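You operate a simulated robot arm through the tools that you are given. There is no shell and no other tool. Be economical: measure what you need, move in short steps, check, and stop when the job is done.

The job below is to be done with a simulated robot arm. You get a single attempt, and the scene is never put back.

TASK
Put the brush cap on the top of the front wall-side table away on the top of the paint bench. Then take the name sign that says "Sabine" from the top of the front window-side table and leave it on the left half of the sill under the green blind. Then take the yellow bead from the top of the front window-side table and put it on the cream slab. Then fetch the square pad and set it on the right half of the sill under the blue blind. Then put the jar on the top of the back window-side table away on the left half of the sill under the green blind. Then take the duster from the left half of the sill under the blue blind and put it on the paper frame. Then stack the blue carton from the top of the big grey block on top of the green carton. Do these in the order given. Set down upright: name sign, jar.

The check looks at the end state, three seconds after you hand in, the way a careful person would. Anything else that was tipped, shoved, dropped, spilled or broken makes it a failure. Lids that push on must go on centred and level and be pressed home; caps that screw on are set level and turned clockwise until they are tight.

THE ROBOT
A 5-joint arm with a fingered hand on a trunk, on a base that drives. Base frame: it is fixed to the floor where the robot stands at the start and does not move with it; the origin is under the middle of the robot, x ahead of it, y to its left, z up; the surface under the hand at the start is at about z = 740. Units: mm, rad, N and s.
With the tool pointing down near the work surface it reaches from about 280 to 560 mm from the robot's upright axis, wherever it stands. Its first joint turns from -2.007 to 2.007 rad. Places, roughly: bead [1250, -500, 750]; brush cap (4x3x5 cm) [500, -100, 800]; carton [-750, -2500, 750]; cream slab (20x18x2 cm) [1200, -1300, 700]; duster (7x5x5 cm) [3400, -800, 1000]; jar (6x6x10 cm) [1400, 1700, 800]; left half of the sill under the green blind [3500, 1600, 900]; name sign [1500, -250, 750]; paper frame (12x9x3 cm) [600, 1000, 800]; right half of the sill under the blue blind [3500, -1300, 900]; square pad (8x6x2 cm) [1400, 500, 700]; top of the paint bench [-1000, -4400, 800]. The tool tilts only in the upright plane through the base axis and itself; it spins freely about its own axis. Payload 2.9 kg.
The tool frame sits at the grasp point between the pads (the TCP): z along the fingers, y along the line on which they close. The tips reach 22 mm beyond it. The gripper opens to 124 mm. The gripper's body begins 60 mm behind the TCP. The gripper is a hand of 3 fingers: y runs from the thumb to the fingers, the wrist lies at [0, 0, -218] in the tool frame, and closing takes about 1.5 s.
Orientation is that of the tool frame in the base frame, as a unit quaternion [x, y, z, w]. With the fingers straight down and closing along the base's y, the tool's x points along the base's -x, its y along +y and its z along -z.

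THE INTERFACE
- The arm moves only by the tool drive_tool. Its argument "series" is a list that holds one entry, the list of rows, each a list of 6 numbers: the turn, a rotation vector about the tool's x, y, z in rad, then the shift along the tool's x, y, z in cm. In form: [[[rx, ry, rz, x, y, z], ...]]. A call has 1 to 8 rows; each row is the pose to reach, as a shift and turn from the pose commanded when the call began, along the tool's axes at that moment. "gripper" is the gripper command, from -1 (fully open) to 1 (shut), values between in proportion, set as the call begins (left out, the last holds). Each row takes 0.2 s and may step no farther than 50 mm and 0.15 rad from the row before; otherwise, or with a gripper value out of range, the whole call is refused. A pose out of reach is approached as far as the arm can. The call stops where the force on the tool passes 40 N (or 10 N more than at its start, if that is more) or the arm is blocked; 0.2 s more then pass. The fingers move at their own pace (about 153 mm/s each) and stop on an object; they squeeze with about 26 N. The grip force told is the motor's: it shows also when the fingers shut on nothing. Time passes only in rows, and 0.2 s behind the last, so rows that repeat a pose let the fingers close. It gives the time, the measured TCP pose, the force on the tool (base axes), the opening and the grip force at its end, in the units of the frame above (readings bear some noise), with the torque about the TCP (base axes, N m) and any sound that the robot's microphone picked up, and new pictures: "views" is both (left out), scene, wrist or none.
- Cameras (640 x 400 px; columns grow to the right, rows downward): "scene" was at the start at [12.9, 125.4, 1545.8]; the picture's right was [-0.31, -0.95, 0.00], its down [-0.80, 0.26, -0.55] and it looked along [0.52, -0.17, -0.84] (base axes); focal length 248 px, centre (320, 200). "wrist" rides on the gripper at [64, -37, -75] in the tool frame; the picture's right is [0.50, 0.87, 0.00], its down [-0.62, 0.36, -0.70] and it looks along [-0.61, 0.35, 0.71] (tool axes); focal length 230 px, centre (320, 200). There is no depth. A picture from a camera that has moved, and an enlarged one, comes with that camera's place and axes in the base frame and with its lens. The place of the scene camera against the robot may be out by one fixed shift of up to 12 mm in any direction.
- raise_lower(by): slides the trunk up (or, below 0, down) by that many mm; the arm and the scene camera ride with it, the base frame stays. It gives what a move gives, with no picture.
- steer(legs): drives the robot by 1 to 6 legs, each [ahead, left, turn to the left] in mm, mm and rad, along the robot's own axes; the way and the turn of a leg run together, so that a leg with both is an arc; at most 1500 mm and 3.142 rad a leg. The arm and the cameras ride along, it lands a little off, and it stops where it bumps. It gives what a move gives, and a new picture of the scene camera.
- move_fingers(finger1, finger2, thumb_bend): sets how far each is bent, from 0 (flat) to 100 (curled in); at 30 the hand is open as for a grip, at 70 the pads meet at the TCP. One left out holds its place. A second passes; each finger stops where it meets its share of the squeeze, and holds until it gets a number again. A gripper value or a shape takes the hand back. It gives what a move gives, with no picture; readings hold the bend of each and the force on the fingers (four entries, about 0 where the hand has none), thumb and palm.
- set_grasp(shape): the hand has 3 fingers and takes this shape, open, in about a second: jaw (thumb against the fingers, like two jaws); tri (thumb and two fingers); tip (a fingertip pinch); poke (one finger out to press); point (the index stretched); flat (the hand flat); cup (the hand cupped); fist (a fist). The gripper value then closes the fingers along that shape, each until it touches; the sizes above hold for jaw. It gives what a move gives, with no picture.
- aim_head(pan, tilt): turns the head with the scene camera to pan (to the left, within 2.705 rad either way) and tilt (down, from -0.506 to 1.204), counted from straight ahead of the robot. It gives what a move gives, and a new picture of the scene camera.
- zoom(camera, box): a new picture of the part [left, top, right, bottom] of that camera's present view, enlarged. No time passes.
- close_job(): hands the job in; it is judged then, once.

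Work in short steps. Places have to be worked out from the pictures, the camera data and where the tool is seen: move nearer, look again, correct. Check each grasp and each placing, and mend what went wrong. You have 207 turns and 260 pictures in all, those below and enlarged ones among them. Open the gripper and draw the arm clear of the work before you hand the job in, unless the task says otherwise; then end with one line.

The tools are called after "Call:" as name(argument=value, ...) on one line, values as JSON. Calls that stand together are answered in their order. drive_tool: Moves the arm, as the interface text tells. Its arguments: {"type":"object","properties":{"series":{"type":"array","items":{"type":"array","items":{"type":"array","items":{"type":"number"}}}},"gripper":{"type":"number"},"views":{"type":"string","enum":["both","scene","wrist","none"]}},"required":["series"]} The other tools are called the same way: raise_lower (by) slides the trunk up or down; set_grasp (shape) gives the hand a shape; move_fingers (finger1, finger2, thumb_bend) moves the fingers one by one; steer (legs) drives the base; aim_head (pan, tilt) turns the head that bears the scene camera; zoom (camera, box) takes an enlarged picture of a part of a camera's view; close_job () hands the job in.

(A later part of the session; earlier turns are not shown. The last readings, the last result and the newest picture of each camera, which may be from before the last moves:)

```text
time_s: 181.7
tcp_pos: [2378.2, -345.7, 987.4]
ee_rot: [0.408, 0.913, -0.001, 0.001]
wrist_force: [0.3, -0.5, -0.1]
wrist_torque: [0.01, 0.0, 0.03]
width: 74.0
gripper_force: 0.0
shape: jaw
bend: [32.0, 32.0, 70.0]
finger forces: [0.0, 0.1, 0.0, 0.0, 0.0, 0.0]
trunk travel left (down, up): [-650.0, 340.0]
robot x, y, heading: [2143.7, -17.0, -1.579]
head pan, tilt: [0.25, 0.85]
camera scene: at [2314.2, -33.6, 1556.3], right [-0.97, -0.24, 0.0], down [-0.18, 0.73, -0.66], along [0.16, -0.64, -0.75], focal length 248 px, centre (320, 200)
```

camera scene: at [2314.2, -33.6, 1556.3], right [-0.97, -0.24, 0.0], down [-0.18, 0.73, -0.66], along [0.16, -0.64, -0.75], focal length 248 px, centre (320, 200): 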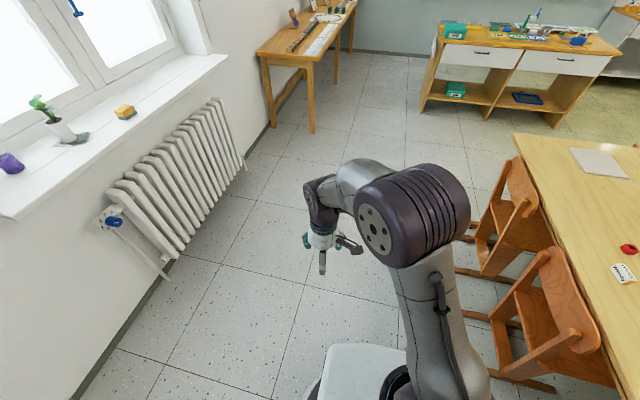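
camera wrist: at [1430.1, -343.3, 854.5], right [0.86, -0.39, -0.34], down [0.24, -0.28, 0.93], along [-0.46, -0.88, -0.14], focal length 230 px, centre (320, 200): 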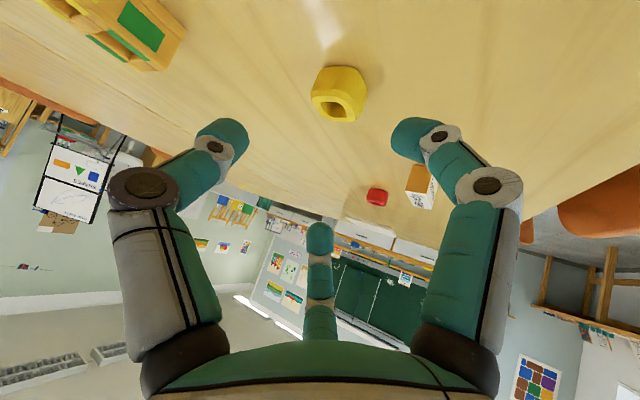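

I slide sideways to the table edge near the seam.

Call:
steer(legs=[[-25, -370, 0.008]])

Call:
aim_head(pan=-0.6, tilt=0.95)

```text
time_s: 184.1
tcp_pos: [2017.4, -319.0, 987.2]
ee_rot: [0.4, 0.916, 0.0, 0.002]
wrist_force: [0.0, -0.2, 0.5]
wrist_torque: [-0.01, -0.01, 0.0]
width: 74.1
gripper_force: 0.1
shape: jaw
bend: [32.0, 32.0, 70.0]
finger forces: [0.1, 0.0, 0.0, 0.0, 0.0, 0.1]
trunk travel left (down, up): [-650.0, 340.0]
robot x, y, heading: [1780.7, 3.8, -1.558]
head pan, tilt: [0.25, 0.85]
camera scene: at [1948.9, -6.7, 1556.4], right [-0.97, -0.26, 0.0], down [-0.19, 0.73, -0.66], along [0.17, -0.64, -0.75], focal length 248 px, centre (320, 200)
```

scene: 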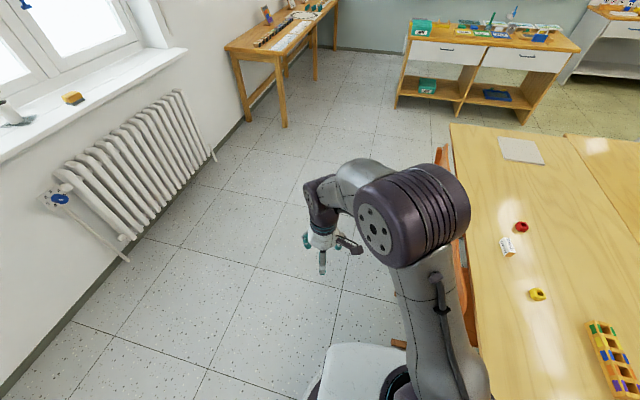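

```text
time_s: 185.2
tcp_pos: [2018.9, -319.1, 987.1]
ee_rot: [0.4, 0.916, 0.0, 0.001]
wrist_force: [-0.2, -0.3, -0.3]
wrist_torque: [-0.01, 0.01, 0.05]
width: 73.9
gripper_force: 0.0
shape: jaw
bend: [32.0, 32.0, 70.0]
finger forces: [0.1, 0.0, 0.1, 0.1, 0.0, 0.1]
trunk travel left (down, up): [-650.0, 340.0]
robot x, y, heading: [1780.6, 3.9, -1.557]
head pan, tilt: [-0.6, 0.949]
camera scene: at [1889.2, 8.2, 1548.8], right [-0.83, 0.55, 0.0], down [0.45, 0.68, -0.58], along [-0.32, -0.48, -0.81], focal length 248 px, centre (320, 200)
```

scene: 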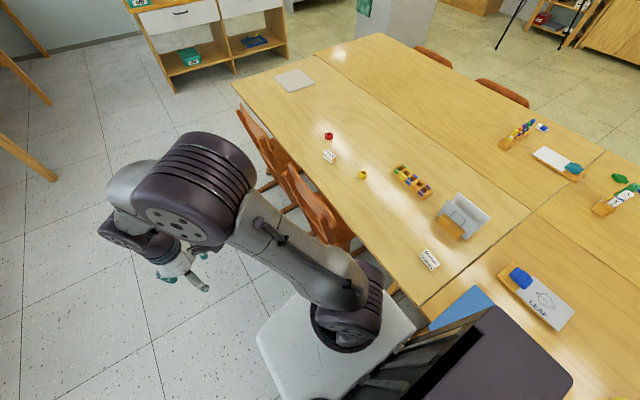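

Now I swing the arm over the chairs toward the bead in two calls.

Call:
drive_tool(series=[[[0, 0, 0.14, 1.19, -4.63, 0], [0, 0, 0.28, 2.38, -9.25, 0], [0, 0, 0.42, 3.56, -13.9, 0], [0, 0, 0.56, 4.75, -18.5, 0], [0, 0, 0.7, 7.5, -22.2, 0], [0, 0, 0.84, 10.2, -25.9, 0], [0, 0, 0.98, 12.9, -29.5, 0], [0, 0, 1.12, 15.66, -33.2, 0]]], gripper=-0.2, views="none")

```text
time_s: 187.1
tcp_pos: [1665.2, -427.9, 987.6]
ee_rot: [0.827, 0.563, 0.001, 0.001]
wrist_force: [0.3, 0.2, -0.3]
wrist_torque: [-0.02, 0.0, -0.01]
width: 74.1
gripper_force: 0.0
shape: jaw
bend: [32.0, 32.0, 70.0]
finger forces: [0.0, 0.1, 0.0, 0.1, 0.1, 0.0]
trunk travel left (down, up): [-650.0, 340.0]
robot x, y, heading: [1777.7, 7.1, -1.558]
head pan, tilt: [-0.6, 0.949]
```

Call:
drive_tool(series=[[[0, 0, 0.05, -1.65, -3.73, 1], [0, 0, 0.1, -3.3, -7.46, 2], [0, 0, 0.15, -4.95, -11.2, 3], [0, 0, 0.2, -6.6, -14.9, 4.5], [0, 0, 0.25, -8.25, -18.6, 6], [0, 0, 0.293, -9.9, -22.4, 7.5], [0, 0, 0.293, -11.55, -26.1, 8.8], [0, 0, 0.293, -11.55, -26.1, 8.8]]], gripper=-0.2)

```text
time_s: 188.8
tcp_pos: [1404.2, -421.9, 899.6]
ee_rot: [0.9, 0.437, 0.001, -0.001]
wrist_force: [0.5, -0.6, 0.2]
wrist_torque: [0.01, -0.02, 0.03]
width: 74.0
gripper_force: 0.1
shape: jaw
bend: [32.0, 32.0, 70.0]
finger forces: [0.0, 0.1, 0.0, 0.0, 0.1, 0.0]
out of reach, approached as far as the arm can: row 7, 8
trunk travel left (down, up): [-650.0, 340.0]
robot x, y, heading: [1776.5, 6.6, -1.562]
head pan, tilt: [-0.6, 0.949]
camera scene: at [1888.6, 8.0, 1548.8], right [-0.83, 0.56, 0.0], down [0.45, 0.68, -0.58], along [-0.32, -0.48, -0.81], focal length 248 px, centre (320, 200)
camera wrist: at [1416.0, -349.8, 975.4], right [0.99, -0.14, 0.0], down [-0.1, -0.71, 0.7], along [-0.1, -0.69, -0.71], focal length 230 px, centre (320, 200)
```

scene: 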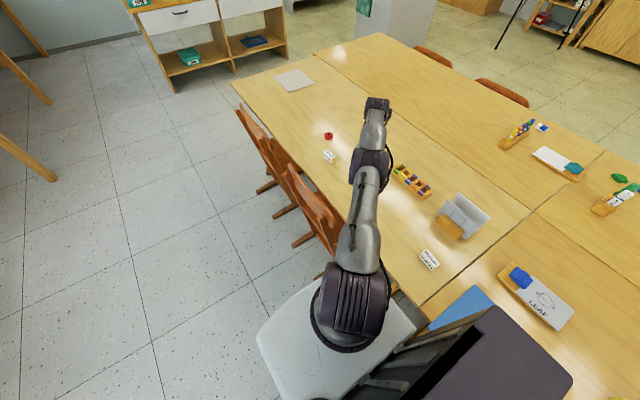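
wrist: 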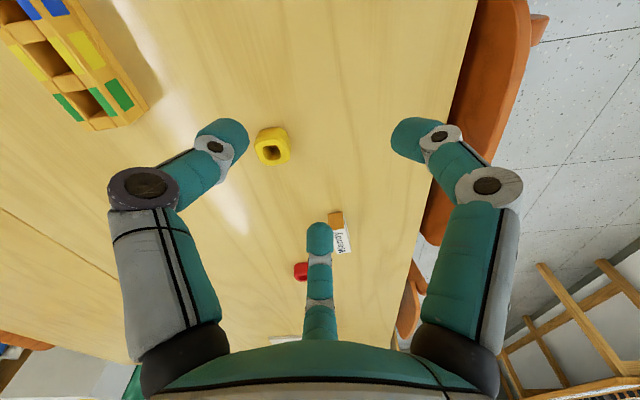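

I'm at the vertical reach limit; a 0.35 rad tilt will cover the rest. I tilt and hover over the bead.

Call:
drive_tool(series=[[[0, -0.12, 0, -1.7, -0.4, 1.5], [0, -0.24, 0.02, -3.4, -0.8, 3], [0, -0.35, 0.03, -5, -1.2, 5], [0, -0.35, 0.03, -5, -1.2, 5]]], gripper=-0.4)

```text
time_s: 189.8
tcp_pos: [1372.2, -463.5, 847.7]
ee_rot: [0.894, 0.413, -0.164, 0.06]
wrist_force: [0.1, 0.2, 0.5]
wrist_torque: [0.02, 0.06, -0.02]
width: 86.5
gripper_force: 0.1
shape: jaw
bend: [29.0, 29.0, 74.0]
finger forces: [0.0, 0.0, 0.1, 0.1, 0.1, 0.1]
out of reach, approached as far as the arm can: row 2, 3, 4
trunk travel left (down, up): [-650.0, 340.0]
robot x, y, heading: [1781.1, 1.8, -1.558]
head pan, tilt: [-0.6, 0.949]
camera scene: at [1889.0, 8.3, 1548.8], right [-0.83, 0.56, 0.0], down [0.45, 0.68, -0.58], along [-0.32, -0.48, -0.81], focal length 248 px, centre (320, 200)
camera wrist: at [1402.1, -376.4, 899.0], right [0.96, -0.2, -0.19], down [0.07, -0.51, 0.86], along [-0.27, -0.84, -0.47], focal length 230 px, centre (320, 200)
```

scene: 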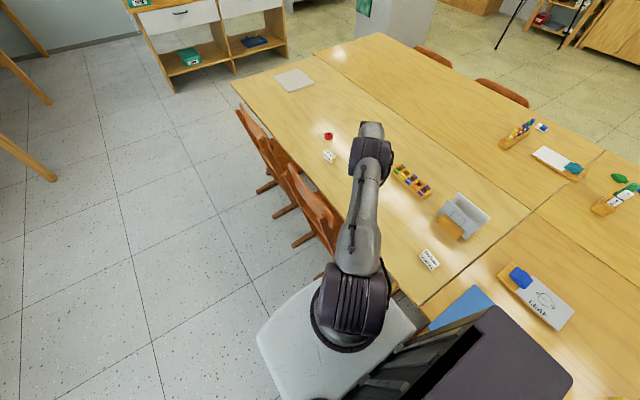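
wrist: 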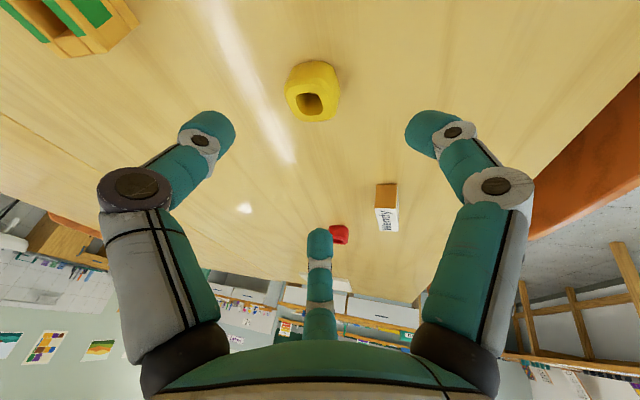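

I work out that the arm axis lies about 62 mm ahead of the robot's centre; bead is 601 mm away. I refine azimuth and tilt, with a narrower opening, to a hover 40 mm short.

Call:
drive_tool(series=[[[0.008, -0.05, 0.008, 0.3, -0.5, 1.4], [0.0155, -0.1, 0.015, 0.4, -0.95, 3.2], [0.0155, -0.1, 0.015, 0.4, -0.95, 3.2], [0.0155, -0.1, 0.015, 0.4, -0.95, 3.2]]], gripper=-0.1, views="wrist")

```text
time_s: 190.8
tcp_pos: [1368.0, -469.3, 819.1]
ee_rot: [0.889, 0.401, -0.207, 0.079]
wrist_force: [0.5, 0.0, -0.6]
wrist_torque: [0.03, 0.01, -0.01]
width: 68.7
gripper_force: 0.1
shape: jaw
bend: [34.0, 34.0, 70.0]
finger forces: [0.1, 0.1, 0.0, 0.1, 0.0, 0.0]
out of reach, approached as far as the arm can: row 1, 2, 3, 4
trunk travel left (down, up): [-650.0, 340.0]
robot x, y, heading: [1779.1, 3.1, -1.558]
head pan, tilt: [-0.6, 0.949]
camera wrist: at [1402.1, -379.9, 860.5], right [0.94, -0.24, -0.24], down [0.12, -0.44, 0.89], along [-0.32, -0.87, -0.39], focal length 230 px, centre (320, 200)
```

wrist: 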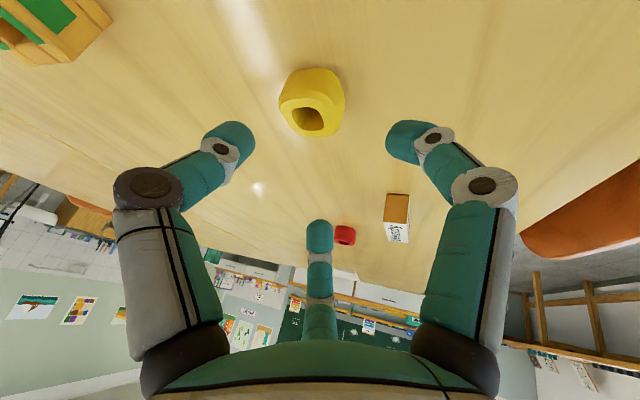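

The arm lags in azimuth by about 10 mm sideways; I command that sidestep alone.

Call:
drive_tool(series=[[[0.0086, 0, 0.018, 0, -1.14, 0], [0.0086, 0, 0.018, 0, -1.14, 0]]], gripper=-0.1, views="none")

```text
time_s: 191.4
tcp_pos: [1365.6, -468.1, 818.4]
ee_rot: [0.892, 0.394, -0.208, 0.081]
wrist_force: [0.4, -0.3, -0.5]
wrist_torque: [0.03, 0.01, -0.05]
width: 68.7
gripper_force: 0.0
shape: jaw
bend: [34.0, 34.0, 70.0]
finger forces: [0.1, 0.0, 0.0, 0.0, 0.0, 0.0]
out of reach, approached as far as the arm can: row 1, 2
trunk travel left (down, up): [-650.0, 340.0]
robot x, y, heading: [1779.6, 3.1, -1.558]
head pan, tilt: [-0.6, 0.949]
```

Call:
drive_tool(series=[[[0.025, 0, 0.053, 0, -0.9, 0], [0.025, 0, 0.053, 0, -0.9, 0]]], gripper=-0.1, views="wrist")

```text
time_s: 192.1
tcp_pos: [1360.1, -461.7, 820.0]
ee_rot: [0.902, 0.369, -0.207, 0.083]
wrist_force: [-0.6, -0.6, 1.2]
wrist_torque: [0.03, 0.02, 0.0]
width: 68.7
gripper_force: 0.1
shape: jaw
bend: [34.0, 34.0, 70.0]
finger forces: [0.0, 0.0, 0.1, 0.0, 0.1, 0.0]
trunk travel left (down, up): [-650.0, 340.0]
robot x, y, heading: [1776.9, 1.9, -1.555]
head pan, tilt: [-0.6, 0.949]
camera wrist: at [1398.3, -374.0, 859.4], right [0.93, -0.3, -0.22], down [0.07, -0.43, 0.9], along [-0.37, -0.85, -0.38], focal length 230 px, centre (320, 200)
```

wrist: 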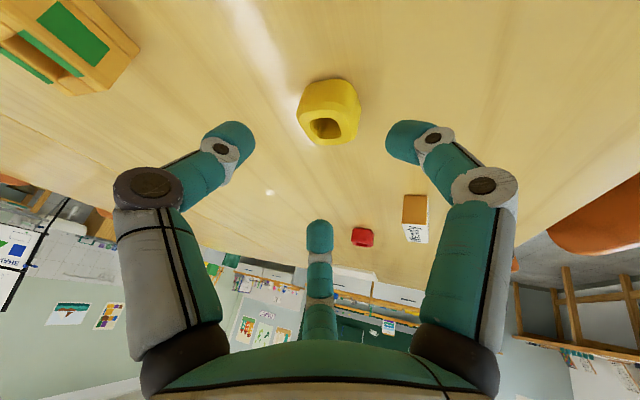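

Reached cleanly now: TCP (1360,-462,820), bead (1347,-473). I go down to z≈779 with the tool axis through the bead.

Call:
drive_tool(series=[[[0, 0, 0, 0.5, -0.05, 2], [0, 0, 0, 1.04, -0.1, 4.04], [0, 0, 0, 1.04, -0.1, 4.04]]], gripper=-0.1, views="wrist")

```text
time_s: 192.8
tcp_pos: [1351.2, -465.0, 776.6]
ee_rot: [0.902, 0.369, -0.208, 0.082]
wrist_force: [0.3, 0.3, 1.5]
wrist_torque: [0.0, -0.04, 0.0]
width: 68.6
gripper_force: 0.0
shape: jaw
bend: [34.0, 34.0, 70.0]
finger forces: [0.9, 0.0, 0.0, 0.0, 0.0, 0.1]
trunk travel left (down, up): [-650.0, 340.0]
robot x, y, heading: [1780.3, 7.4, -1.556]
head pan, tilt: [-0.6, 0.949]
camera wrist: at [1391.8, -377.7, 817.8], right [0.93, -0.3, -0.22], down [0.07, -0.43, 0.9], along [-0.37, -0.85, -0.38], focal length 230 px, centre (320, 200)
```

wrist: 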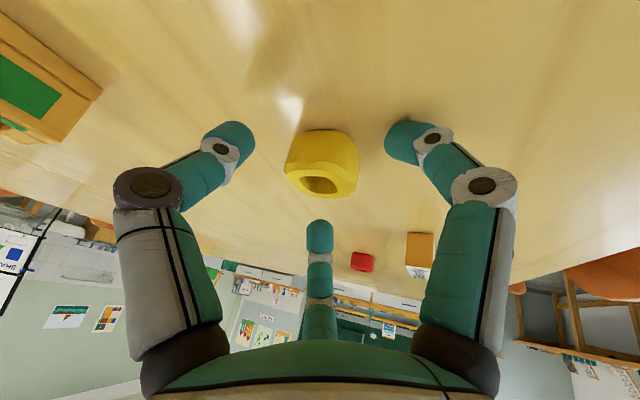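

Bead lies between the fingers. I close.

Call:
drive_tool(series=[[[0, 0, 0, -0.1, 0, -0.15], [0, 0, 0, -0.1, 0, -0.15], [0, 0, 0, -0.1, 0, -0.15], [0, 0, 0, -0.1, 0, -0.15], [0, 0, 0, -0.1, 0, -0.15], [0, 0, 0, -0.1, 0, -0.15], [0, 0, 0, -0.1, 0, -0.15], [0, 0, 0, -0.1, 0, -0.15]]], gripper=1, views="wrist")

```text
time_s: 194.7
tcp_pos: [1353.4, -465.2, 782.4]
ee_rot: [0.901, 0.369, -0.21, 0.085]
wrist_force: [-4.9, -3.9, 30.8]
wrist_torque: [-0.4, 0.23, -0.04]
width: 2.0
gripper_force: 25.5
shape: jaw
bend: [80.0, 71.0, 68.0]
finger forces: [0.1, 52.3, 0.0, 0.0, 0.0, 0.1]
trunk travel left (down, up): [-650.0, 340.0]
robot x, y, heading: [1775.9, 1.9, -1.559]
head pan, tilt: [-0.6, 0.949]
camera wrist: at [1392.6, -377.1, 822.3], right [0.93, -0.3, -0.22], down [0.08, -0.43, 0.9], along [-0.37, -0.85, -0.37], focal length 230 px, centre (320, 200)
```

wrist: 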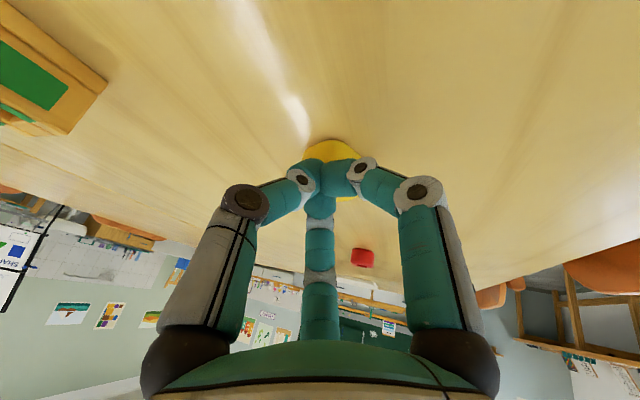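

The fingers closed above the bead (it is only ~24 mm high, centre ≈(1347,-478)). I open, back out, and reduce the tilt, which the reach should allow at low height.

Call:
drive_tool(series=[[[0, 0, 0, -0.3, 0, -1], [0, 0, 0, -1, 0, -4], [0, 0, 0, -1.5, 0, -6], [0, 0, 0, -1.5, 0, -6]]], gripper=-0.1, views="wrist")

```text
time_s: 195.7
tcp_pos: [1361.9, -459.0, 838.8]
ee_rot: [0.903, 0.369, -0.207, 0.082]
wrist_force: [-0.3, -1.0, 0.0]
wrist_torque: [0.0, 0.02, -0.02]
width: 67.9
gripper_force: 0.0
shape: jaw
bend: [34.0, 34.0, 70.0]
finger forces: [0.1, 0.0, 0.0, 0.0, 0.0, 0.1]
trunk travel left (down, up): [-650.0, 340.0]
robot x, y, heading: [1784.2, 7.1, -1.555]
head pan, tilt: [-0.6, 0.949]
camera wrist: at [1400.9, -371.0, 880.0], right [0.93, -0.3, -0.22], down [0.07, -0.43, 0.9], along [-0.37, -0.85, -0.38], focal length 230 px, centre (320, 200)
```

wrist: 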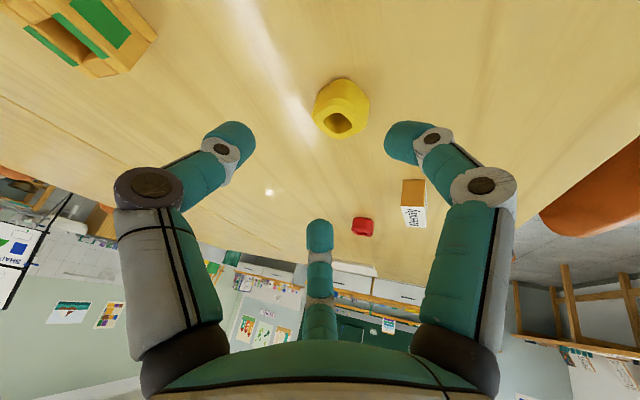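

The bead was nudged to about (1348,-489). I'll use closed fingertips to draw it 70 mm nearer, then grasp it vertically. First go above a point just beyond it.

Call:
drive_tool(series=[[[-0.003, -0.075, -0.007, -3.1, 0.6, 1.5], [-0.0065, -0.15, -0.0135, -6.23, 1.19, 3.01], [-0.0065, -0.15, -0.0135, -6.23, 1.19, 3.01], [-0.0065, -0.15, -0.0135, -6.23, 1.19, 3.01], [-0.0065, -0.15, -0.0135, -6.23, 1.19, 3.01], [-0.0065, -0.15, -0.0135, -6.23, 1.19, 3.01], [-0.0065, -0.15, -0.0135, -6.23, 1.19, 3.01], [-0.0065, -0.15, -0.0135, -6.23, 1.19, 3.01]]], gripper=1, views="wrist")

```text
time_s: 197.4
tcp_pos: [1328.9, -508.5, 839.9]
ee_rot: [0.881, 0.369, -0.274, 0.113]
wrist_force: [0.8, -0.1, -0.8]
wrist_torque: [0.0, 0.03, 0.04]
width: 0.0
gripper_force: 26.0
shape: jaw
bend: [70.0, 70.0, 70.0]
finger forces: [0.0, 0.0, 0.0, 0.0, 0.0, 0.0]
out of reach, approached as far as the arm can: row 2, 3, 4, 5, 6, 7, 8
trunk travel left (down, up): [-650.0, 340.0]
robot x, y, heading: [1780.9, 1.8, -1.554]
head pan, tilt: [-0.6, 0.949]
camera wrist: at [1369.9, -416.1, 867.0], right [0.91, -0.32, -0.28], down [0.18, -0.33, 0.93], along [-0.39, -0.89, -0.25], focal length 230 px, centre (320, 200)
```

wrist: 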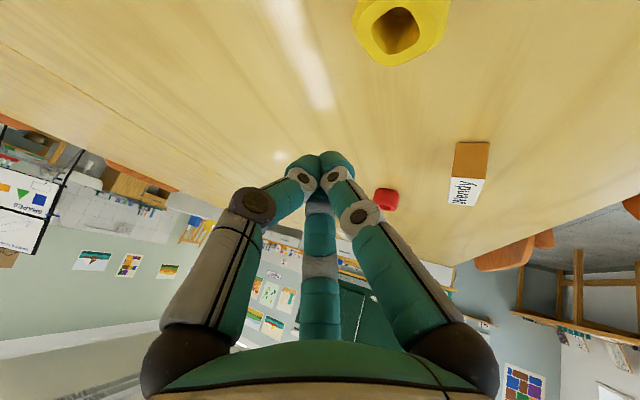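

Call:
drive_tool(series=[[[0, 0, 0, 0.2, 0, 3.2], [0, 0, 0, 1.4, 0, 5.2], [0, 0, 0, 2.53, 0.03, 6.5], [0, 0, 0, 2.53, 0.03, 6.5]]], gripper=1, views="wrist")

```text
time_s: 198.4
tcp_pos: [1337.2, -500.4, 786.8]
ee_rot: [0.88, 0.369, -0.277, 0.116]
wrist_force: [-4.4, -4.0, 21.1]
wrist_torque: [-0.2, 0.16, 0.01]
width: 0.1
gripper_force: 26.1
shape: jaw
bend: [70.0, 70.0, 70.0]
finger forces: [0.1, 0.0, 0.1, 0.0, 0.0, 0.1]
out of reach, approached as far as the arm can: row 1, 2, 3, 4
trunk travel left (down, up): [-650.0, 340.0]
robot x, y, heading: [1778.8, 6.0, -1.555]
head pan, tilt: [-0.6, 0.949]
camera wrist: at [1379.2, -408.0, 813.4], right [0.9, -0.32, -0.29], down [0.18, -0.33, 0.93], along [-0.39, -0.89, -0.24], focal length 230 px, centre (320, 200)
```

wrist: 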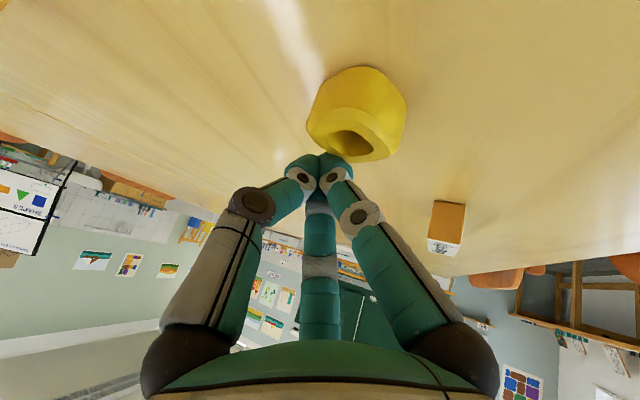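

The fingertips rest on the bead's far top edge with ~20 N; I try to draw it inward 60 mm this way.

Call:
drive_tool(series=[[[0, 0, 0, 0.8, 0, -0.5], [0, 0, 0, 1.6, 0, -1.05], [0, 0, 0, 2.45, 0, -1.6], [0, 0, 0, 3.3, 0, -2.2], [0, 0, 0, 4.1, 0, -2.8], [0, 0, 0, 4.9, 0, -3.3]]], gripper=1, views="wrist")

```text
time_s: 199.8
tcp_pos: [1380.0, -456.1, 787.9]
ee_rot: [0.88, 0.368, -0.277, 0.114]
wrist_force: [-9.0, -11.4, 29.1]
wrist_torque: [-0.37, 0.31, -0.02]
width: 0.1
gripper_force: 25.9
shape: jaw
bend: [70.0, 70.0, 70.0]
finger forces: [0.0, 0.1, 0.0, 0.0, 0.0, 0.1]
trunk travel left (down, up): [-650.0, 340.0]
robot x, y, heading: [1778.0, 0.8, -1.557]
head pan, tilt: [-0.6, 0.949]
camera wrist: at [1421.9, -363.9, 813.2], right [0.9, -0.32, -0.29], down [0.18, -0.33, 0.93], along [-0.39, -0.89, -0.24], focal length 230 px, centre (320, 200)
```

wrist: 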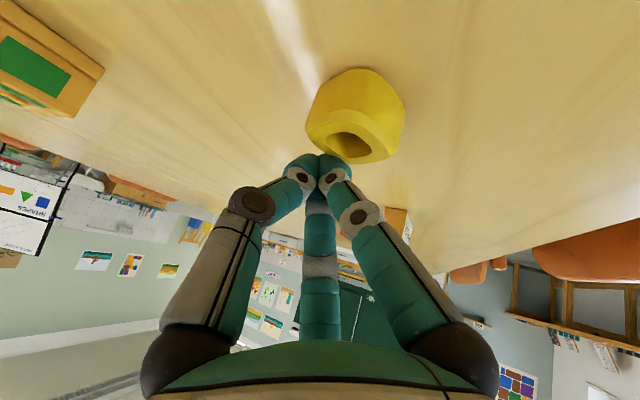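

It drags along well. I continue another 50 mm.

Call:
drive_tool(series=[[[0, 0, 0, 0.8, 0, -0.55], [0, 0, 0, 1.6, 0, -1.12], [0, 0, 0, 2.45, 0, -1.7], [0, 0, 0, 3.3, 0, -2.25], [0, 0, 0, 4.1, 0, -2.8]]], gripper=1, views="wrist")

```text
time_s: 201.1
tcp_pos: [1412.9, -421.0, 787.4]
ee_rot: [0.881, 0.368, -0.276, 0.114]
wrist_force: [-10.0, -8.6, 27.6]
wrist_torque: [-0.38, 0.33, -0.02]
width: 0.2
gripper_force: 26.0
shape: jaw
bend: [70.0, 70.0, 70.0]
finger forces: [0.0, 0.0, 0.0, 0.1, 0.1, 0.1]
trunk travel left (down, up): [-650.0, 340.0]
robot x, y, heading: [1783.2, 2.1, -1.554]
head pan, tilt: [-0.6, 0.949]
camera wrist: at [1455.4, -328.7, 813.4], right [0.9, -0.32, -0.29], down [0.18, -0.33, 0.93], along [-0.39, -0.89, -0.24], focal length 230 px, centre (320, 200)
```

wrist: 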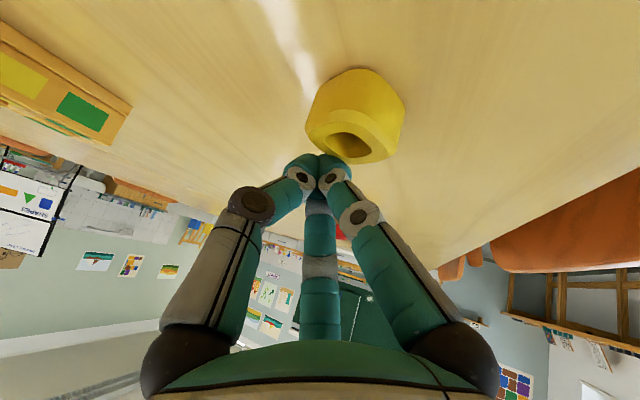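

Now I lift off, return to vertical above the bead (~(1424,-409)), and open.

Call:
drive_tool(series=[[[0, 0, 0, -1.1, 0, -1.6], [0, 0, 0, -2.3, 0, -3.3], [0, 0.13, 0, -3.0, 0, -5.0], [0, 0.26, 0, -3.4, 0, -6.5], [0, 0.4, 0, -3.4, 0, -7.8], [0, 0.52, 0, -3.4, 0, -7.8], [0, 0.6, 0, -3.4, 0, -7.8], [0, 0.6, 0, -3.4, 0, -7.8]]], gripper=-0.1, views="wrist")

```text
time_s: 202.8
tcp_pos: [1426.0, -409.4, 868.6]
ee_rot: [0.923, 0.385, 0.0, -0.001]
wrist_force: [0.1, 0.3, -0.1]
wrist_torque: [-0.03, 0.01, -0.02]
width: 68.1
gripper_force: 0.0
shape: jaw
bend: [34.0, 34.0, 70.0]
finger forces: [0.1, 0.0, 0.1, 0.1, 0.0, 0.0]
trunk travel left (down, up): [-650.0, 340.0]
robot x, y, heading: [1774.6, 4.8, -1.559]
head pan, tilt: [-0.6, 0.949]
camera wrist: at [1445.8, -339.1, 944.5], right [0.97, -0.25, 0.0], down [-0.18, -0.69, 0.7], along [-0.18, -0.68, -0.71], focal length 230 px, centre (320, 200)
```

wrist: 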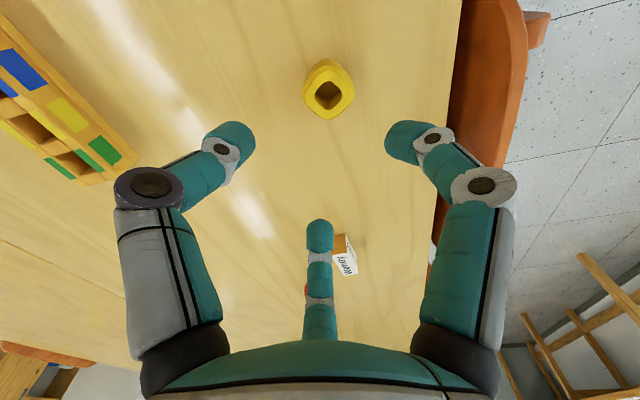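

Bead centre (1434.5,-406). I go straight down to z≈763 and close.

Call:
drive_tool(series=[[[0, 0, 0, 0.84, 0.36, 3], [0, 0, 0, 0.84, 0.36, 6.5], [0, 0, 0, 0.84, 0.36, 9.5], [0, 0, 0, 0.84, 0.36, 10.6], [0, 0, 0, 0.84, 0.36, 10.6]]], gripper=-0.1, views="wrist")

Call:
drive_tool(series=[[[0, 0, 0, 0, 0, 0], [0, 0, 0, 0, 0, 0], [0, 0, 0, 0, 0, 0], [0, 0, 0, 0, 0, 0], [0, 0, 0, 0, 0, 0], [0, 0, 0, 0, 0, 0], [0, 0, 0, 0, 0, 0], [0, 0, 0, 0, 0, 0]]], gripper=1, views="wrist")

```text
time_s: 204.1
tcp_pos: [1435.7, -404.9, 763.7]
ee_rot: [0.923, 0.386, 0.001, 0.0]
wrist_force: [0.2, -0.2, 0.4]
wrist_torque: [-0.02, 0.01, 0.0]
width: 68.2
gripper_force: 0.0
shape: jaw
bend: [34.0, 34.0, 70.0]
finger forces: [0.0, 0.0, 0.1, 0.0, 0.1, 0.0]
trunk travel left (down, up): [-650.0, 340.0]
robot x, y, heading: [1780.1, 2.6, -1.553]
head pan, tilt: [-0.6, 0.949]
camera wrist: at [1455.4, -335.2, 839.3], right [0.97, -0.25, 0.0], down [-0.18, -0.69, 0.7], along [-0.18, -0.68, -0.71], focal length 230 px, centre (320, 200)
```

wrist: 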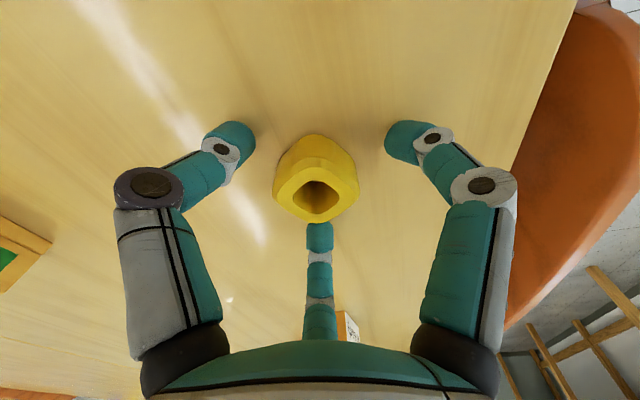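

```text
time_s: 205.8
tcp_pos: [1435.8, -405.2, 763.5]
ee_rot: [0.923, 0.385, 0.0, -0.001]
wrist_force: [-1.3, -0.4, 4.2]
wrist_torque: [0.06, 0.14, 0.06]
width: 34.6
gripper_force: 26.3
shape: jaw
bend: [78.0, 77.0, 70.0]
finger forces: [18.2, 27.9, 0.0, 0.0, 29.6, 0.1]
trunk travel left (down, up): [-650.0, 340.0]
robot x, y, heading: [1780.1, 6.4, -1.559]
head pan, tilt: [-0.6, 0.949]
camera wrist: at [1455.5, -335.2, 839.7], right [0.97, -0.25, 0.0], down [-0.18, -0.69, 0.7], along [-0.18, -0.68, -0.71], focal length 230 px, centre (320, 200)
```

wrist: 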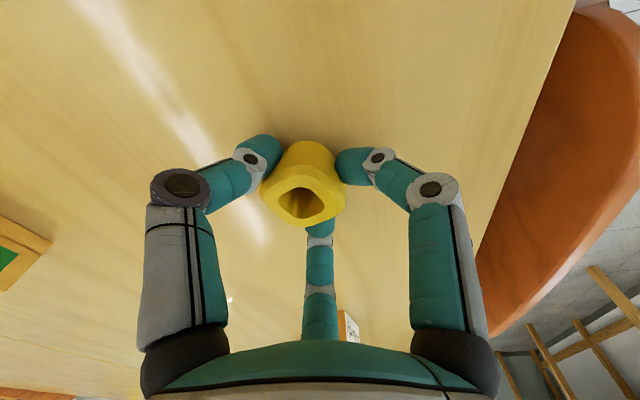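

Gripped by all three fingers. I lift it, fold in, and drive round to the front end of the table.

Call:
drive_tool(series=[[[0, 0, 0, 0, 0, -3], [0, 0, 0, 0, 0, -8], [0, 0, 0, 0, 0, -13], [0, 0, 0, 3, 0, -17], [0, 0, 0, 7, 0, -19], [0, 0, 0, 11, 0, -21], [0, 0, 0, 14, 0, -22]]], gripper=1, views="wrist")

Call:
steer(legs=[[0, 400, 0], [1500, 0, 0], [600, 0, 0], [0, -970, 0], [0, 0, 3.12]])

Call:
aim_head(pan=-0.2, tilt=0.8)

```text
time_s: 207.4
tcp_pos: [1534.9, -304.8, 984.2]
ee_rot: [0.923, 0.386, -0.001, 0.001]
wrist_force: [-0.2, 0.6, -0.2]
wrist_torque: [-0.01, 0.0, -0.01]
width: 34.0
gripper_force: 26.3
shape: jaw
bend: [78.0, 77.0, 70.0]
finger forces: [18.9, 20.4, 0.0, 0.0, 26.3, 0.0]
trunk travel left (down, up): [-650.0, 340.0]
robot x, y, heading: [1780.0, 4.7, -1.554]
head pan, tilt: [-0.6, 0.949]
camera wrist: at [1554.4, -236.2, 1060.9], right [0.97, -0.25, 0.0], down [-0.18, -0.69, 0.7], along [-0.18, -0.68, -0.71], focal length 230 px, centre (320, 200)
```

wrist: 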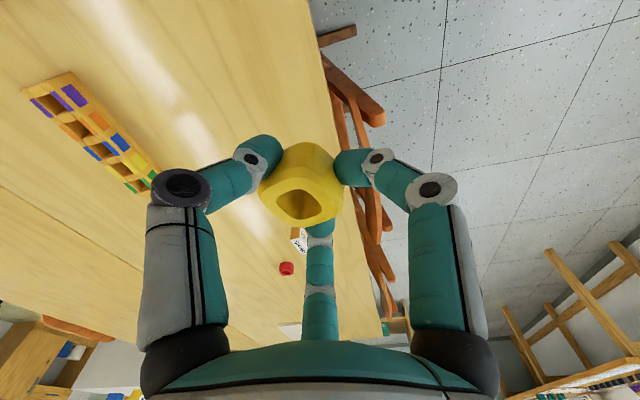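

```text
time_s: 231.8
tcp_pos: [1546.5, -1803.2, 984.4]
ee_rot: [-0.379, 0.925, 0.0, 0.0]
wrist_force: [0.6, 0.2, 0.5]
wrist_torque: [0.03, 0.0, 0.0]
width: 33.8
gripper_force: 26.1
shape: jaw
bend: [78.0, 77.0, 70.0]
finger forces: [18.5, 19.5, 0.1, 0.0, 25.0, 0.1]
trunk travel left (down, up): [-650.0, 340.0]
robot x, y, heading: [1297.7, -2112.4, 1.568]
head pan, tilt: [-0.6, 0.949]
camera scene: at [1200.6, -2109.6, 1548.8], right [0.83, -0.56, 0.0], down [-0.46, -0.67, -0.58], along [0.33, 0.48, -0.81], focal length 248 px, centre (320, 200)
```

scene: 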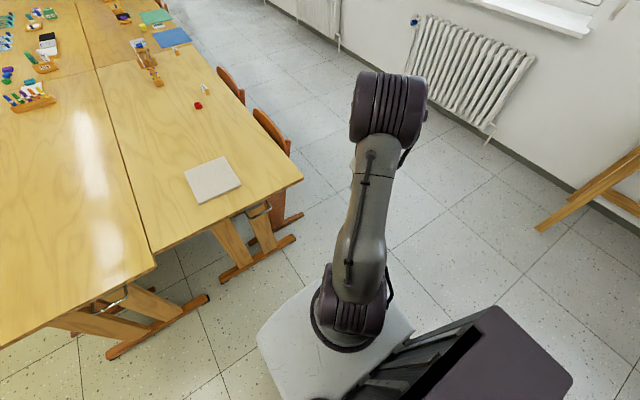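

```text
time_s: 232.7
tcp_pos: [1545.3, -1802.9, 984.6]
ee_rot: [-0.38, 0.925, 0.0, 0.0]
wrist_force: [0.2, 0.3, 0.2]
wrist_torque: [0.03, -0.03, -0.02]
width: 33.9
gripper_force: 25.8
shape: jaw
bend: [78.0, 77.0, 70.0]
finger forces: [18.6, 19.4, 0.0, 0.0, 25.0, 0.0]
trunk travel left (down, up): [-650.0, 340.0]
robot x, y, heading: [1298.2, -2111.7, 1.574]
head pan, tilt: [-0.201, 0.799]
camera scene: at [1175.7, -2090.6, 1560.3], right [0.98, -0.2, 0.0], down [-0.14, -0.7, -0.7], along [0.14, 0.68, -0.72], focal length 248 px, centre (320, 200)
```

scene: 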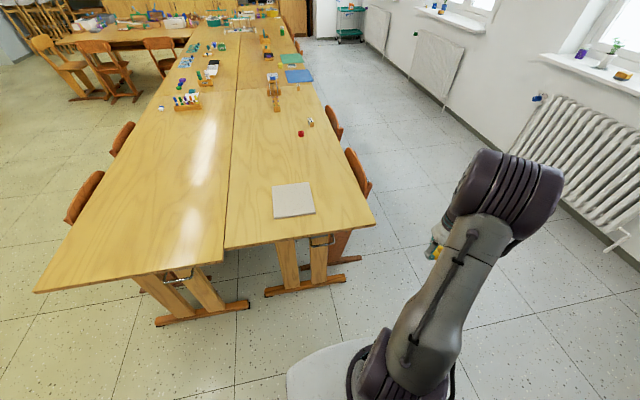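

Slab centre ≈(1213,-1306), its top ≈760. I drive up 215 mm and swing the arm over it.

Call:
steer(legs=[[215, 50, 0]])

```text
time_s: 234.4
tcp_pos: [1495.8, -1586.9, 984.3]
ee_rot: [-0.38, 0.925, 0.0, 0.0]
wrist_force: [0.1, 0.1, 0.1]
wrist_torque: [-0.01, -0.01, 0.03]
width: 33.9
gripper_force: 25.6
shape: jaw
bend: [78.0, 77.0, 70.0]
finger forces: [18.6, 19.6, 0.0, 0.1, 24.9, 0.0]
trunk travel left (down, up): [-650.0, 340.0]
robot x, y, heading: [1246.2, -1897.7, 1.57]
head pan, tilt: [-0.201, 0.799]
camera scene: at [1124.0, -1873.7, 1560.3], right [0.98, -0.2, 0.0], down [-0.14, -0.7, -0.7], along [0.14, 0.68, -0.72], focal length 248 px, centre (320, 200)
```

scene: 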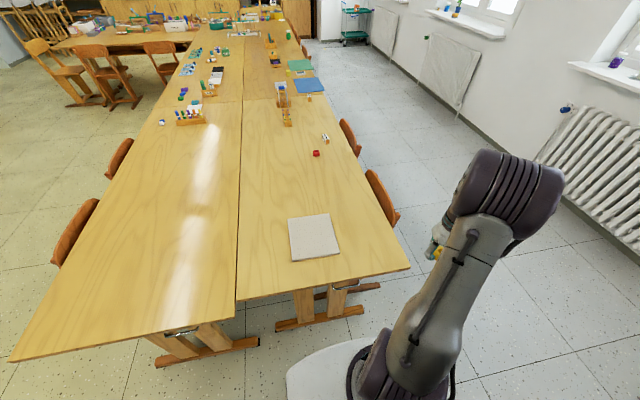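

Call:
drive_tool(series=[[[0, 0, 0, 0.25, 4.77, 0], [0, 0, 0, 0.5, 9.54, 0], [0, 0, 0, 0.76, 14.3, 0], [0, 0, 0, 1.0, 19.1, 0], [0, 0, 0, 1.3, 23.9, 0.5], [0, 0, 0, 1.5, 28.6, 1], [0, 0, 0, 1.8, 33.4, 2], [0, 0, 0, 2.05, 38.1, 3]]], gripper=1, views="none")

Call:
drive_tool(series=[[[0, 0, 0, 0, 0, 3], [0, 0, 0, 0, 0, 7], [0, 0, 0, 0, 0, 10], [0, 0, 0, 0, 0, 12], [0, 0, 0, 0, 0, 13], [0, 0, 0, 0, 0, 13]]], gripper=1)

```text
time_s: 236.2
tcp_pos: [1211.4, -1330.0, 955.0]
ee_rot: [-0.38, 0.925, -0.002, -0.001]
wrist_force: [-0.9, 0.0, -0.7]
wrist_torque: [-0.03, 0.0, -0.05]
width: 33.1
gripper_force: 26.1
shape: jaw
bend: [79.0, 77.0, 70.0]
finger forces: [17.8, 19.9, 0.0, 0.0, 24.5, 0.1]
trunk travel left (down, up): [-650.0, 340.0]
robot x, y, heading: [1249.4, -1899.9, 1.57]
head pan, tilt: [-0.201, 0.799]
```

```text
time_s: 237.6
tcp_pos: [1212.7, -1331.3, 827.2]
ee_rot: [-0.381, 0.925, 0.0, 0.0]
wrist_force: [0.2, 0.0, -0.2]
wrist_torque: [-0.02, 0.0, 0.01]
width: 33.3
gripper_force: 25.8
shape: jaw
bend: [79.0, 77.0, 70.0]
finger forces: [17.1, 20.1, 0.0, 0.0, 24.8, 0.0]
trunk travel left (down, up): [-650.0, 340.0]
robot x, y, heading: [1251.8, -1896.2, 1.569]
head pan, tilt: [-0.201, 0.799]
camera scene: at [1124.2, -1874.5, 1560.3], right [0.98, -0.2, 0.0], down [-0.14, -0.7, -0.7], along [0.14, 0.68, -0.72], focal length 248 px, centre (320, 200)
camera wrist: at [1194.2, -1403.4, 901.6], right [-0.96, 0.26, 0.0], down [0.19, 0.69, 0.7], along [0.19, 0.68, -0.71], focal length 230 px, centre (320, 200)
```

scene: 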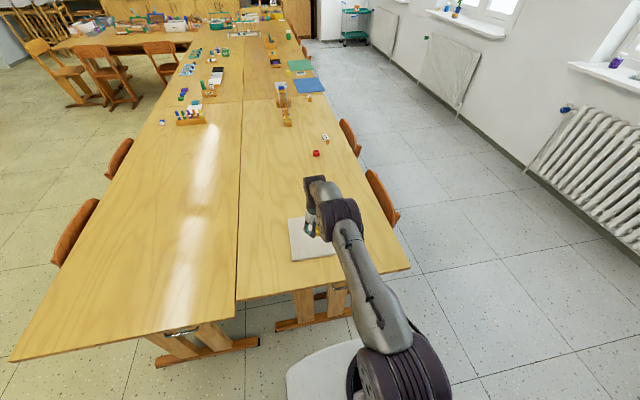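
wrist: 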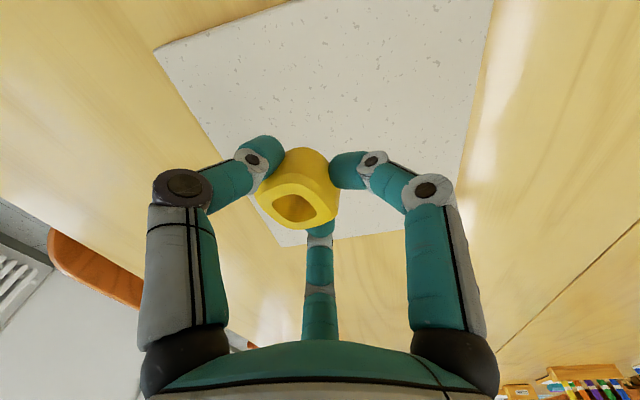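

Over the slab. I lower to contact.

Call:
drive_tool(series=[[[0, 0, 0, 0, 0, 2.5], [0, 0, 0, 0, 0, 3.5], [0, 0, 0, 0, 0, 3.8], [0, 0, 0, 0, 0, 4.1], [0, 0, 0, 0, 0, 4.4], [0, 0, 0, 0, 0, 4.6], [0, 0, 0, 0, 0, 4.8], [0, 0, 0, 0, 0, 5.0]]], gripper=1, views="wrist")

```text
time_s: 239.4
tcp_pos: [1212.8, -1329.9, 775.9]
ee_rot: [-0.381, 0.925, 0.001, 0.0]
wrist_force: [-0.4, 0.9, 6.0]
wrist_torque: [-0.03, -0.16, 0.02]
width: 32.9
gripper_force: 26.0
shape: jaw
bend: [79.0, 77.0, 70.0]
finger forces: [16.4, 22.5, 0.0, 0.1, 26.1, 0.0]
trunk travel left (down, up): [-650.0, 340.0]
robot x, y, heading: [1248.0, -1897.6, 1.57]
head pan, tilt: [-0.201, 0.799]
camera wrist: at [1193.8, -1403.7, 851.6], right [-0.96, 0.26, 0.0], down [0.19, 0.69, 0.7], along [0.19, 0.68, -0.71], focal length 230 px, centre (320, 200)
```

wrist: 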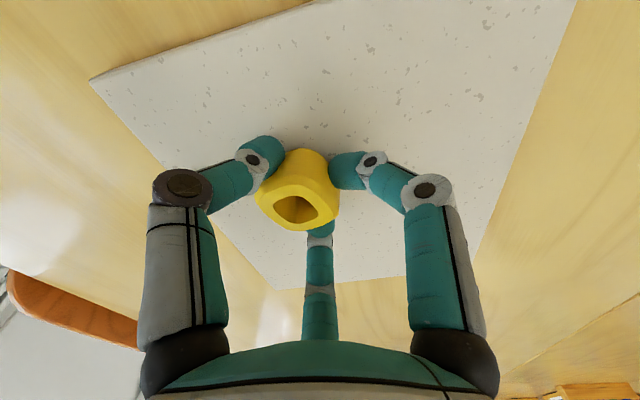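

Contact (6 N). I open and rise.

Call:
drive_tool(series=[[[0, 0, 0, 0, 0, 0], [0, 0, 0, 0, 0, 0], [0, 0, 0, 0, 0, 0], [0, 0, 0, 0, 0, 0], [0, 0, 0, 0, 0, -3], [0, 0, 0, 0, 0, -7], [0, 0, 0, 0, 0, -11], [0, 0, 0, 0, 0, -15]]], gripper=-0.2, views="wrist")

```text
time_s: 241.2
tcp_pos: [1212.0, -1330.8, 926.7]
ee_rot: [-0.381, 0.925, 0.0, 0.0]
wrist_force: [-0.2, -0.3, -0.5]
wrist_torque: [-0.02, -0.03, 0.03]
width: 73.6
gripper_force: 0.0
shape: jaw
bend: [32.0, 32.0, 70.0]
finger forces: [0.1, 0.0, 0.1, 0.0, 0.0, 0.0]
trunk travel left (down, up): [-650.0, 340.0]
robot x, y, heading: [1245.5, -1897.3, 1.575]
head pan, tilt: [-0.201, 0.799]
camera wrist: at [1192.6, -1404.1, 1002.4], right [-0.96, 0.26, 0.0], down [0.19, 0.69, 0.7], along [0.19, 0.68, -0.71], focal length 230 px, centre (320, 200)
```

wrist: 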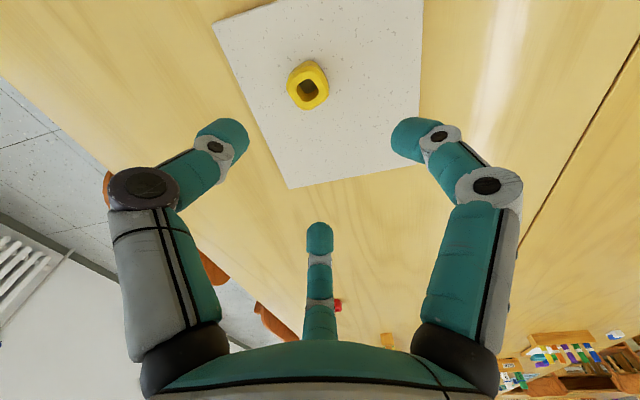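

Bead sits on the slab. Next, the square pad near (1410,490). I retract and drive back to the window side.

Call:
drive_tool(series=[[[0, 0, 0, 2.45, -3.55, -2], [0, 0, 0, 4.9, -7.1, -4], [0, 0, 0, 7.35, -10.6, -6], [0, 0, 0, 9.8, -14.2, -6]]], gripper=-0.2, views="none")

Call:
steer(legs=[[-300, 0, 0], [0, -1000, 0], [1500, 0, 0], [1180, 0, 0], [0, 0, 1.571]])

Call:
aim_head(pan=0.1, tilt=0.7)

```text
time_s: 242.2
tcp_pos: [1242.2, -1504.4, 984.6]
ee_rot: [-0.38, 0.925, 0.001, 0.0]
wrist_force: [0.2, -0.5, -0.6]
wrist_torque: [0.02, -0.01, 0.01]
width: 73.9
gripper_force: 0.1
shape: jaw
bend: [32.0, 32.0, 70.0]
finger forces: [0.0, 0.0, 0.0, 0.0, 0.0, 0.0]
trunk travel left (down, up): [-650.0, 340.0]
robot x, y, heading: [1246.1, -1896.4, 1.568]
head pan, tilt: [-0.201, 0.799]
```

```text
time_s: 265.4
tcp_pos: [1870.8, 468.5, 983.8]
ee_rot: [0.919, -0.395, -0.001, 0.0]
wrist_force: [-0.7, 0.2, -1.0]
wrist_torque: [-0.02, 0.03, 0.0]
width: 73.7
gripper_force: 0.0
shape: jaw
bend: [32.0, 32.0, 70.0]
finger forces: [0.0, 0.0, 0.0, 0.0, 0.0, 0.0]
trunk travel left (down, up): [-650.0, 340.0]
robot x, y, heading: [2264.5, 464.7, 3.12]
head pan, tilt: [-0.201, 0.799]
camera scene: at [2247.5, 338.3, 1560.3], right [0.22, 0.98, 0.0], down [0.7, -0.16, -0.7], along [-0.68, 0.15, -0.72], focal length 248 px, centre (320, 200)
```

scene: 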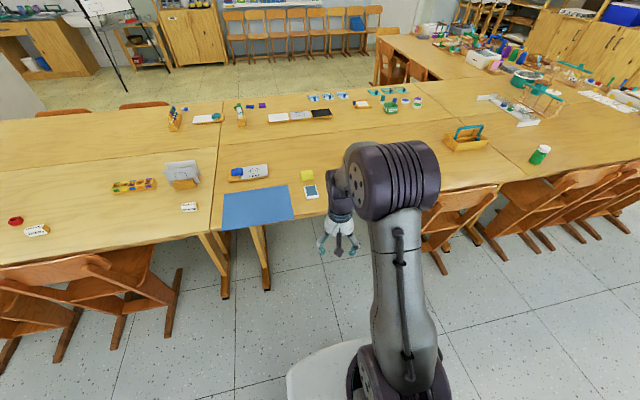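

```text
time_s: 266.1
tcp_pos: [1869.7, 469.2, 984.6]
ee_rot: [0.919, -0.395, 0.0, -0.001]
wrist_force: [0.5, 0.6, -0.4]
wrist_torque: [0.0, -0.03, -0.01]
width: 73.9
gripper_force: 0.0
shape: jaw
bend: [32.0, 32.0, 70.0]
finger forces: [0.0, 0.0, 0.0, 0.1, 0.0, 0.0]
trunk travel left (down, up): [-650.0, 340.0]
robot x, y, heading: [2260.4, 462.3, 3.118]
head pan, tilt: [0.099, 0.7]
camera scene: at [2241.5, 314.0, 1568.6], right [-0.08, 1.0, 0.0], down [0.64, 0.05, -0.76], along [-0.76, -0.06, -0.64], focal length 248 px, centre (320, 200)
```

scene: 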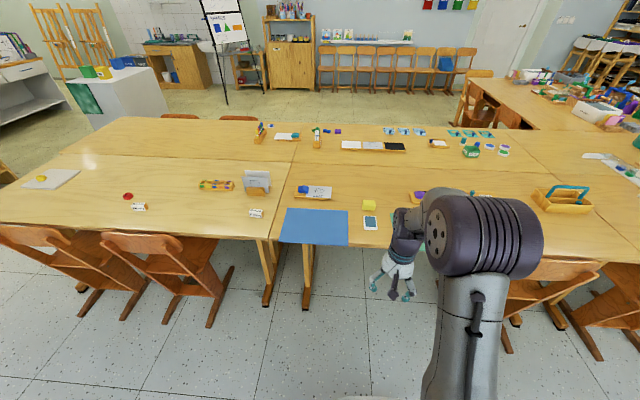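

Call:
zoom(camera="scene", box=[270, 170, 430, 270])

Call:
drive_tool(series=[[[0, 0, 0, 0, 0, 0]]], views="wrist")

```text
4.00 times, centred on (350, 220) of scene
camera zoom: at [2241.5, 314.0, 1568.6], right [-0.08, 1.0, 0.0], down [0.64, 0.05, -0.76], along [-0.76, -0.06, -0.64], focal length 990 px, centre (200, 120)
```

zoom: 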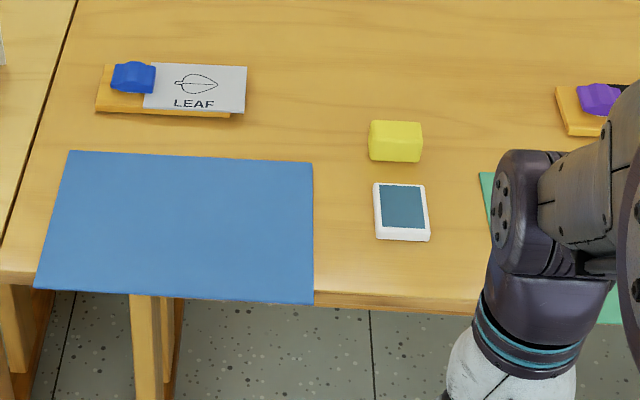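

```text
time_s: 266.6
tcp_pos: [1869.3, 467.9, 984.4]
ee_rot: [0.918, -0.396, 0.0, 0.0]
wrist_force: [-0.4, 0.0, 0.1]
wrist_torque: [-0.01, -0.01, -0.01]
width: 74.2
gripper_force: 0.1
shape: jaw
bend: [32.0, 32.0, 70.0]
finger forces: [0.1, 0.0, 0.0, 0.0, 0.0, 0.1]
trunk travel left (down, up): [-650.0, 340.0]
robot x, y, heading: [2261.4, 466.4, 3.117]
head pan, tilt: [0.099, 0.7]
camera wrist: at [1941.7, 446.2, 1060.4], right [-0.28, -0.96, 0.0], down [-0.68, 0.2, 0.7], along [-0.67, 0.2, -0.71], focal length 230 px, centre (320, 200)
```

wrist: 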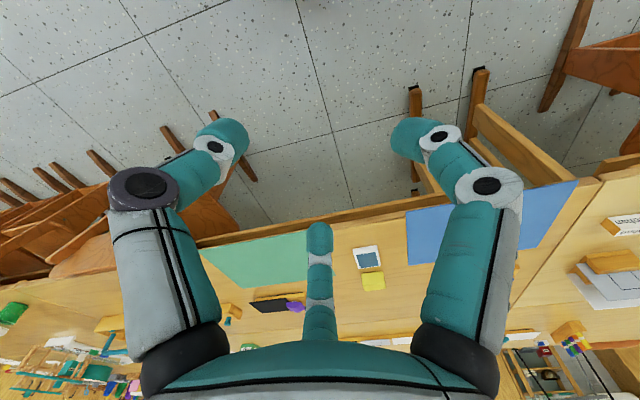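

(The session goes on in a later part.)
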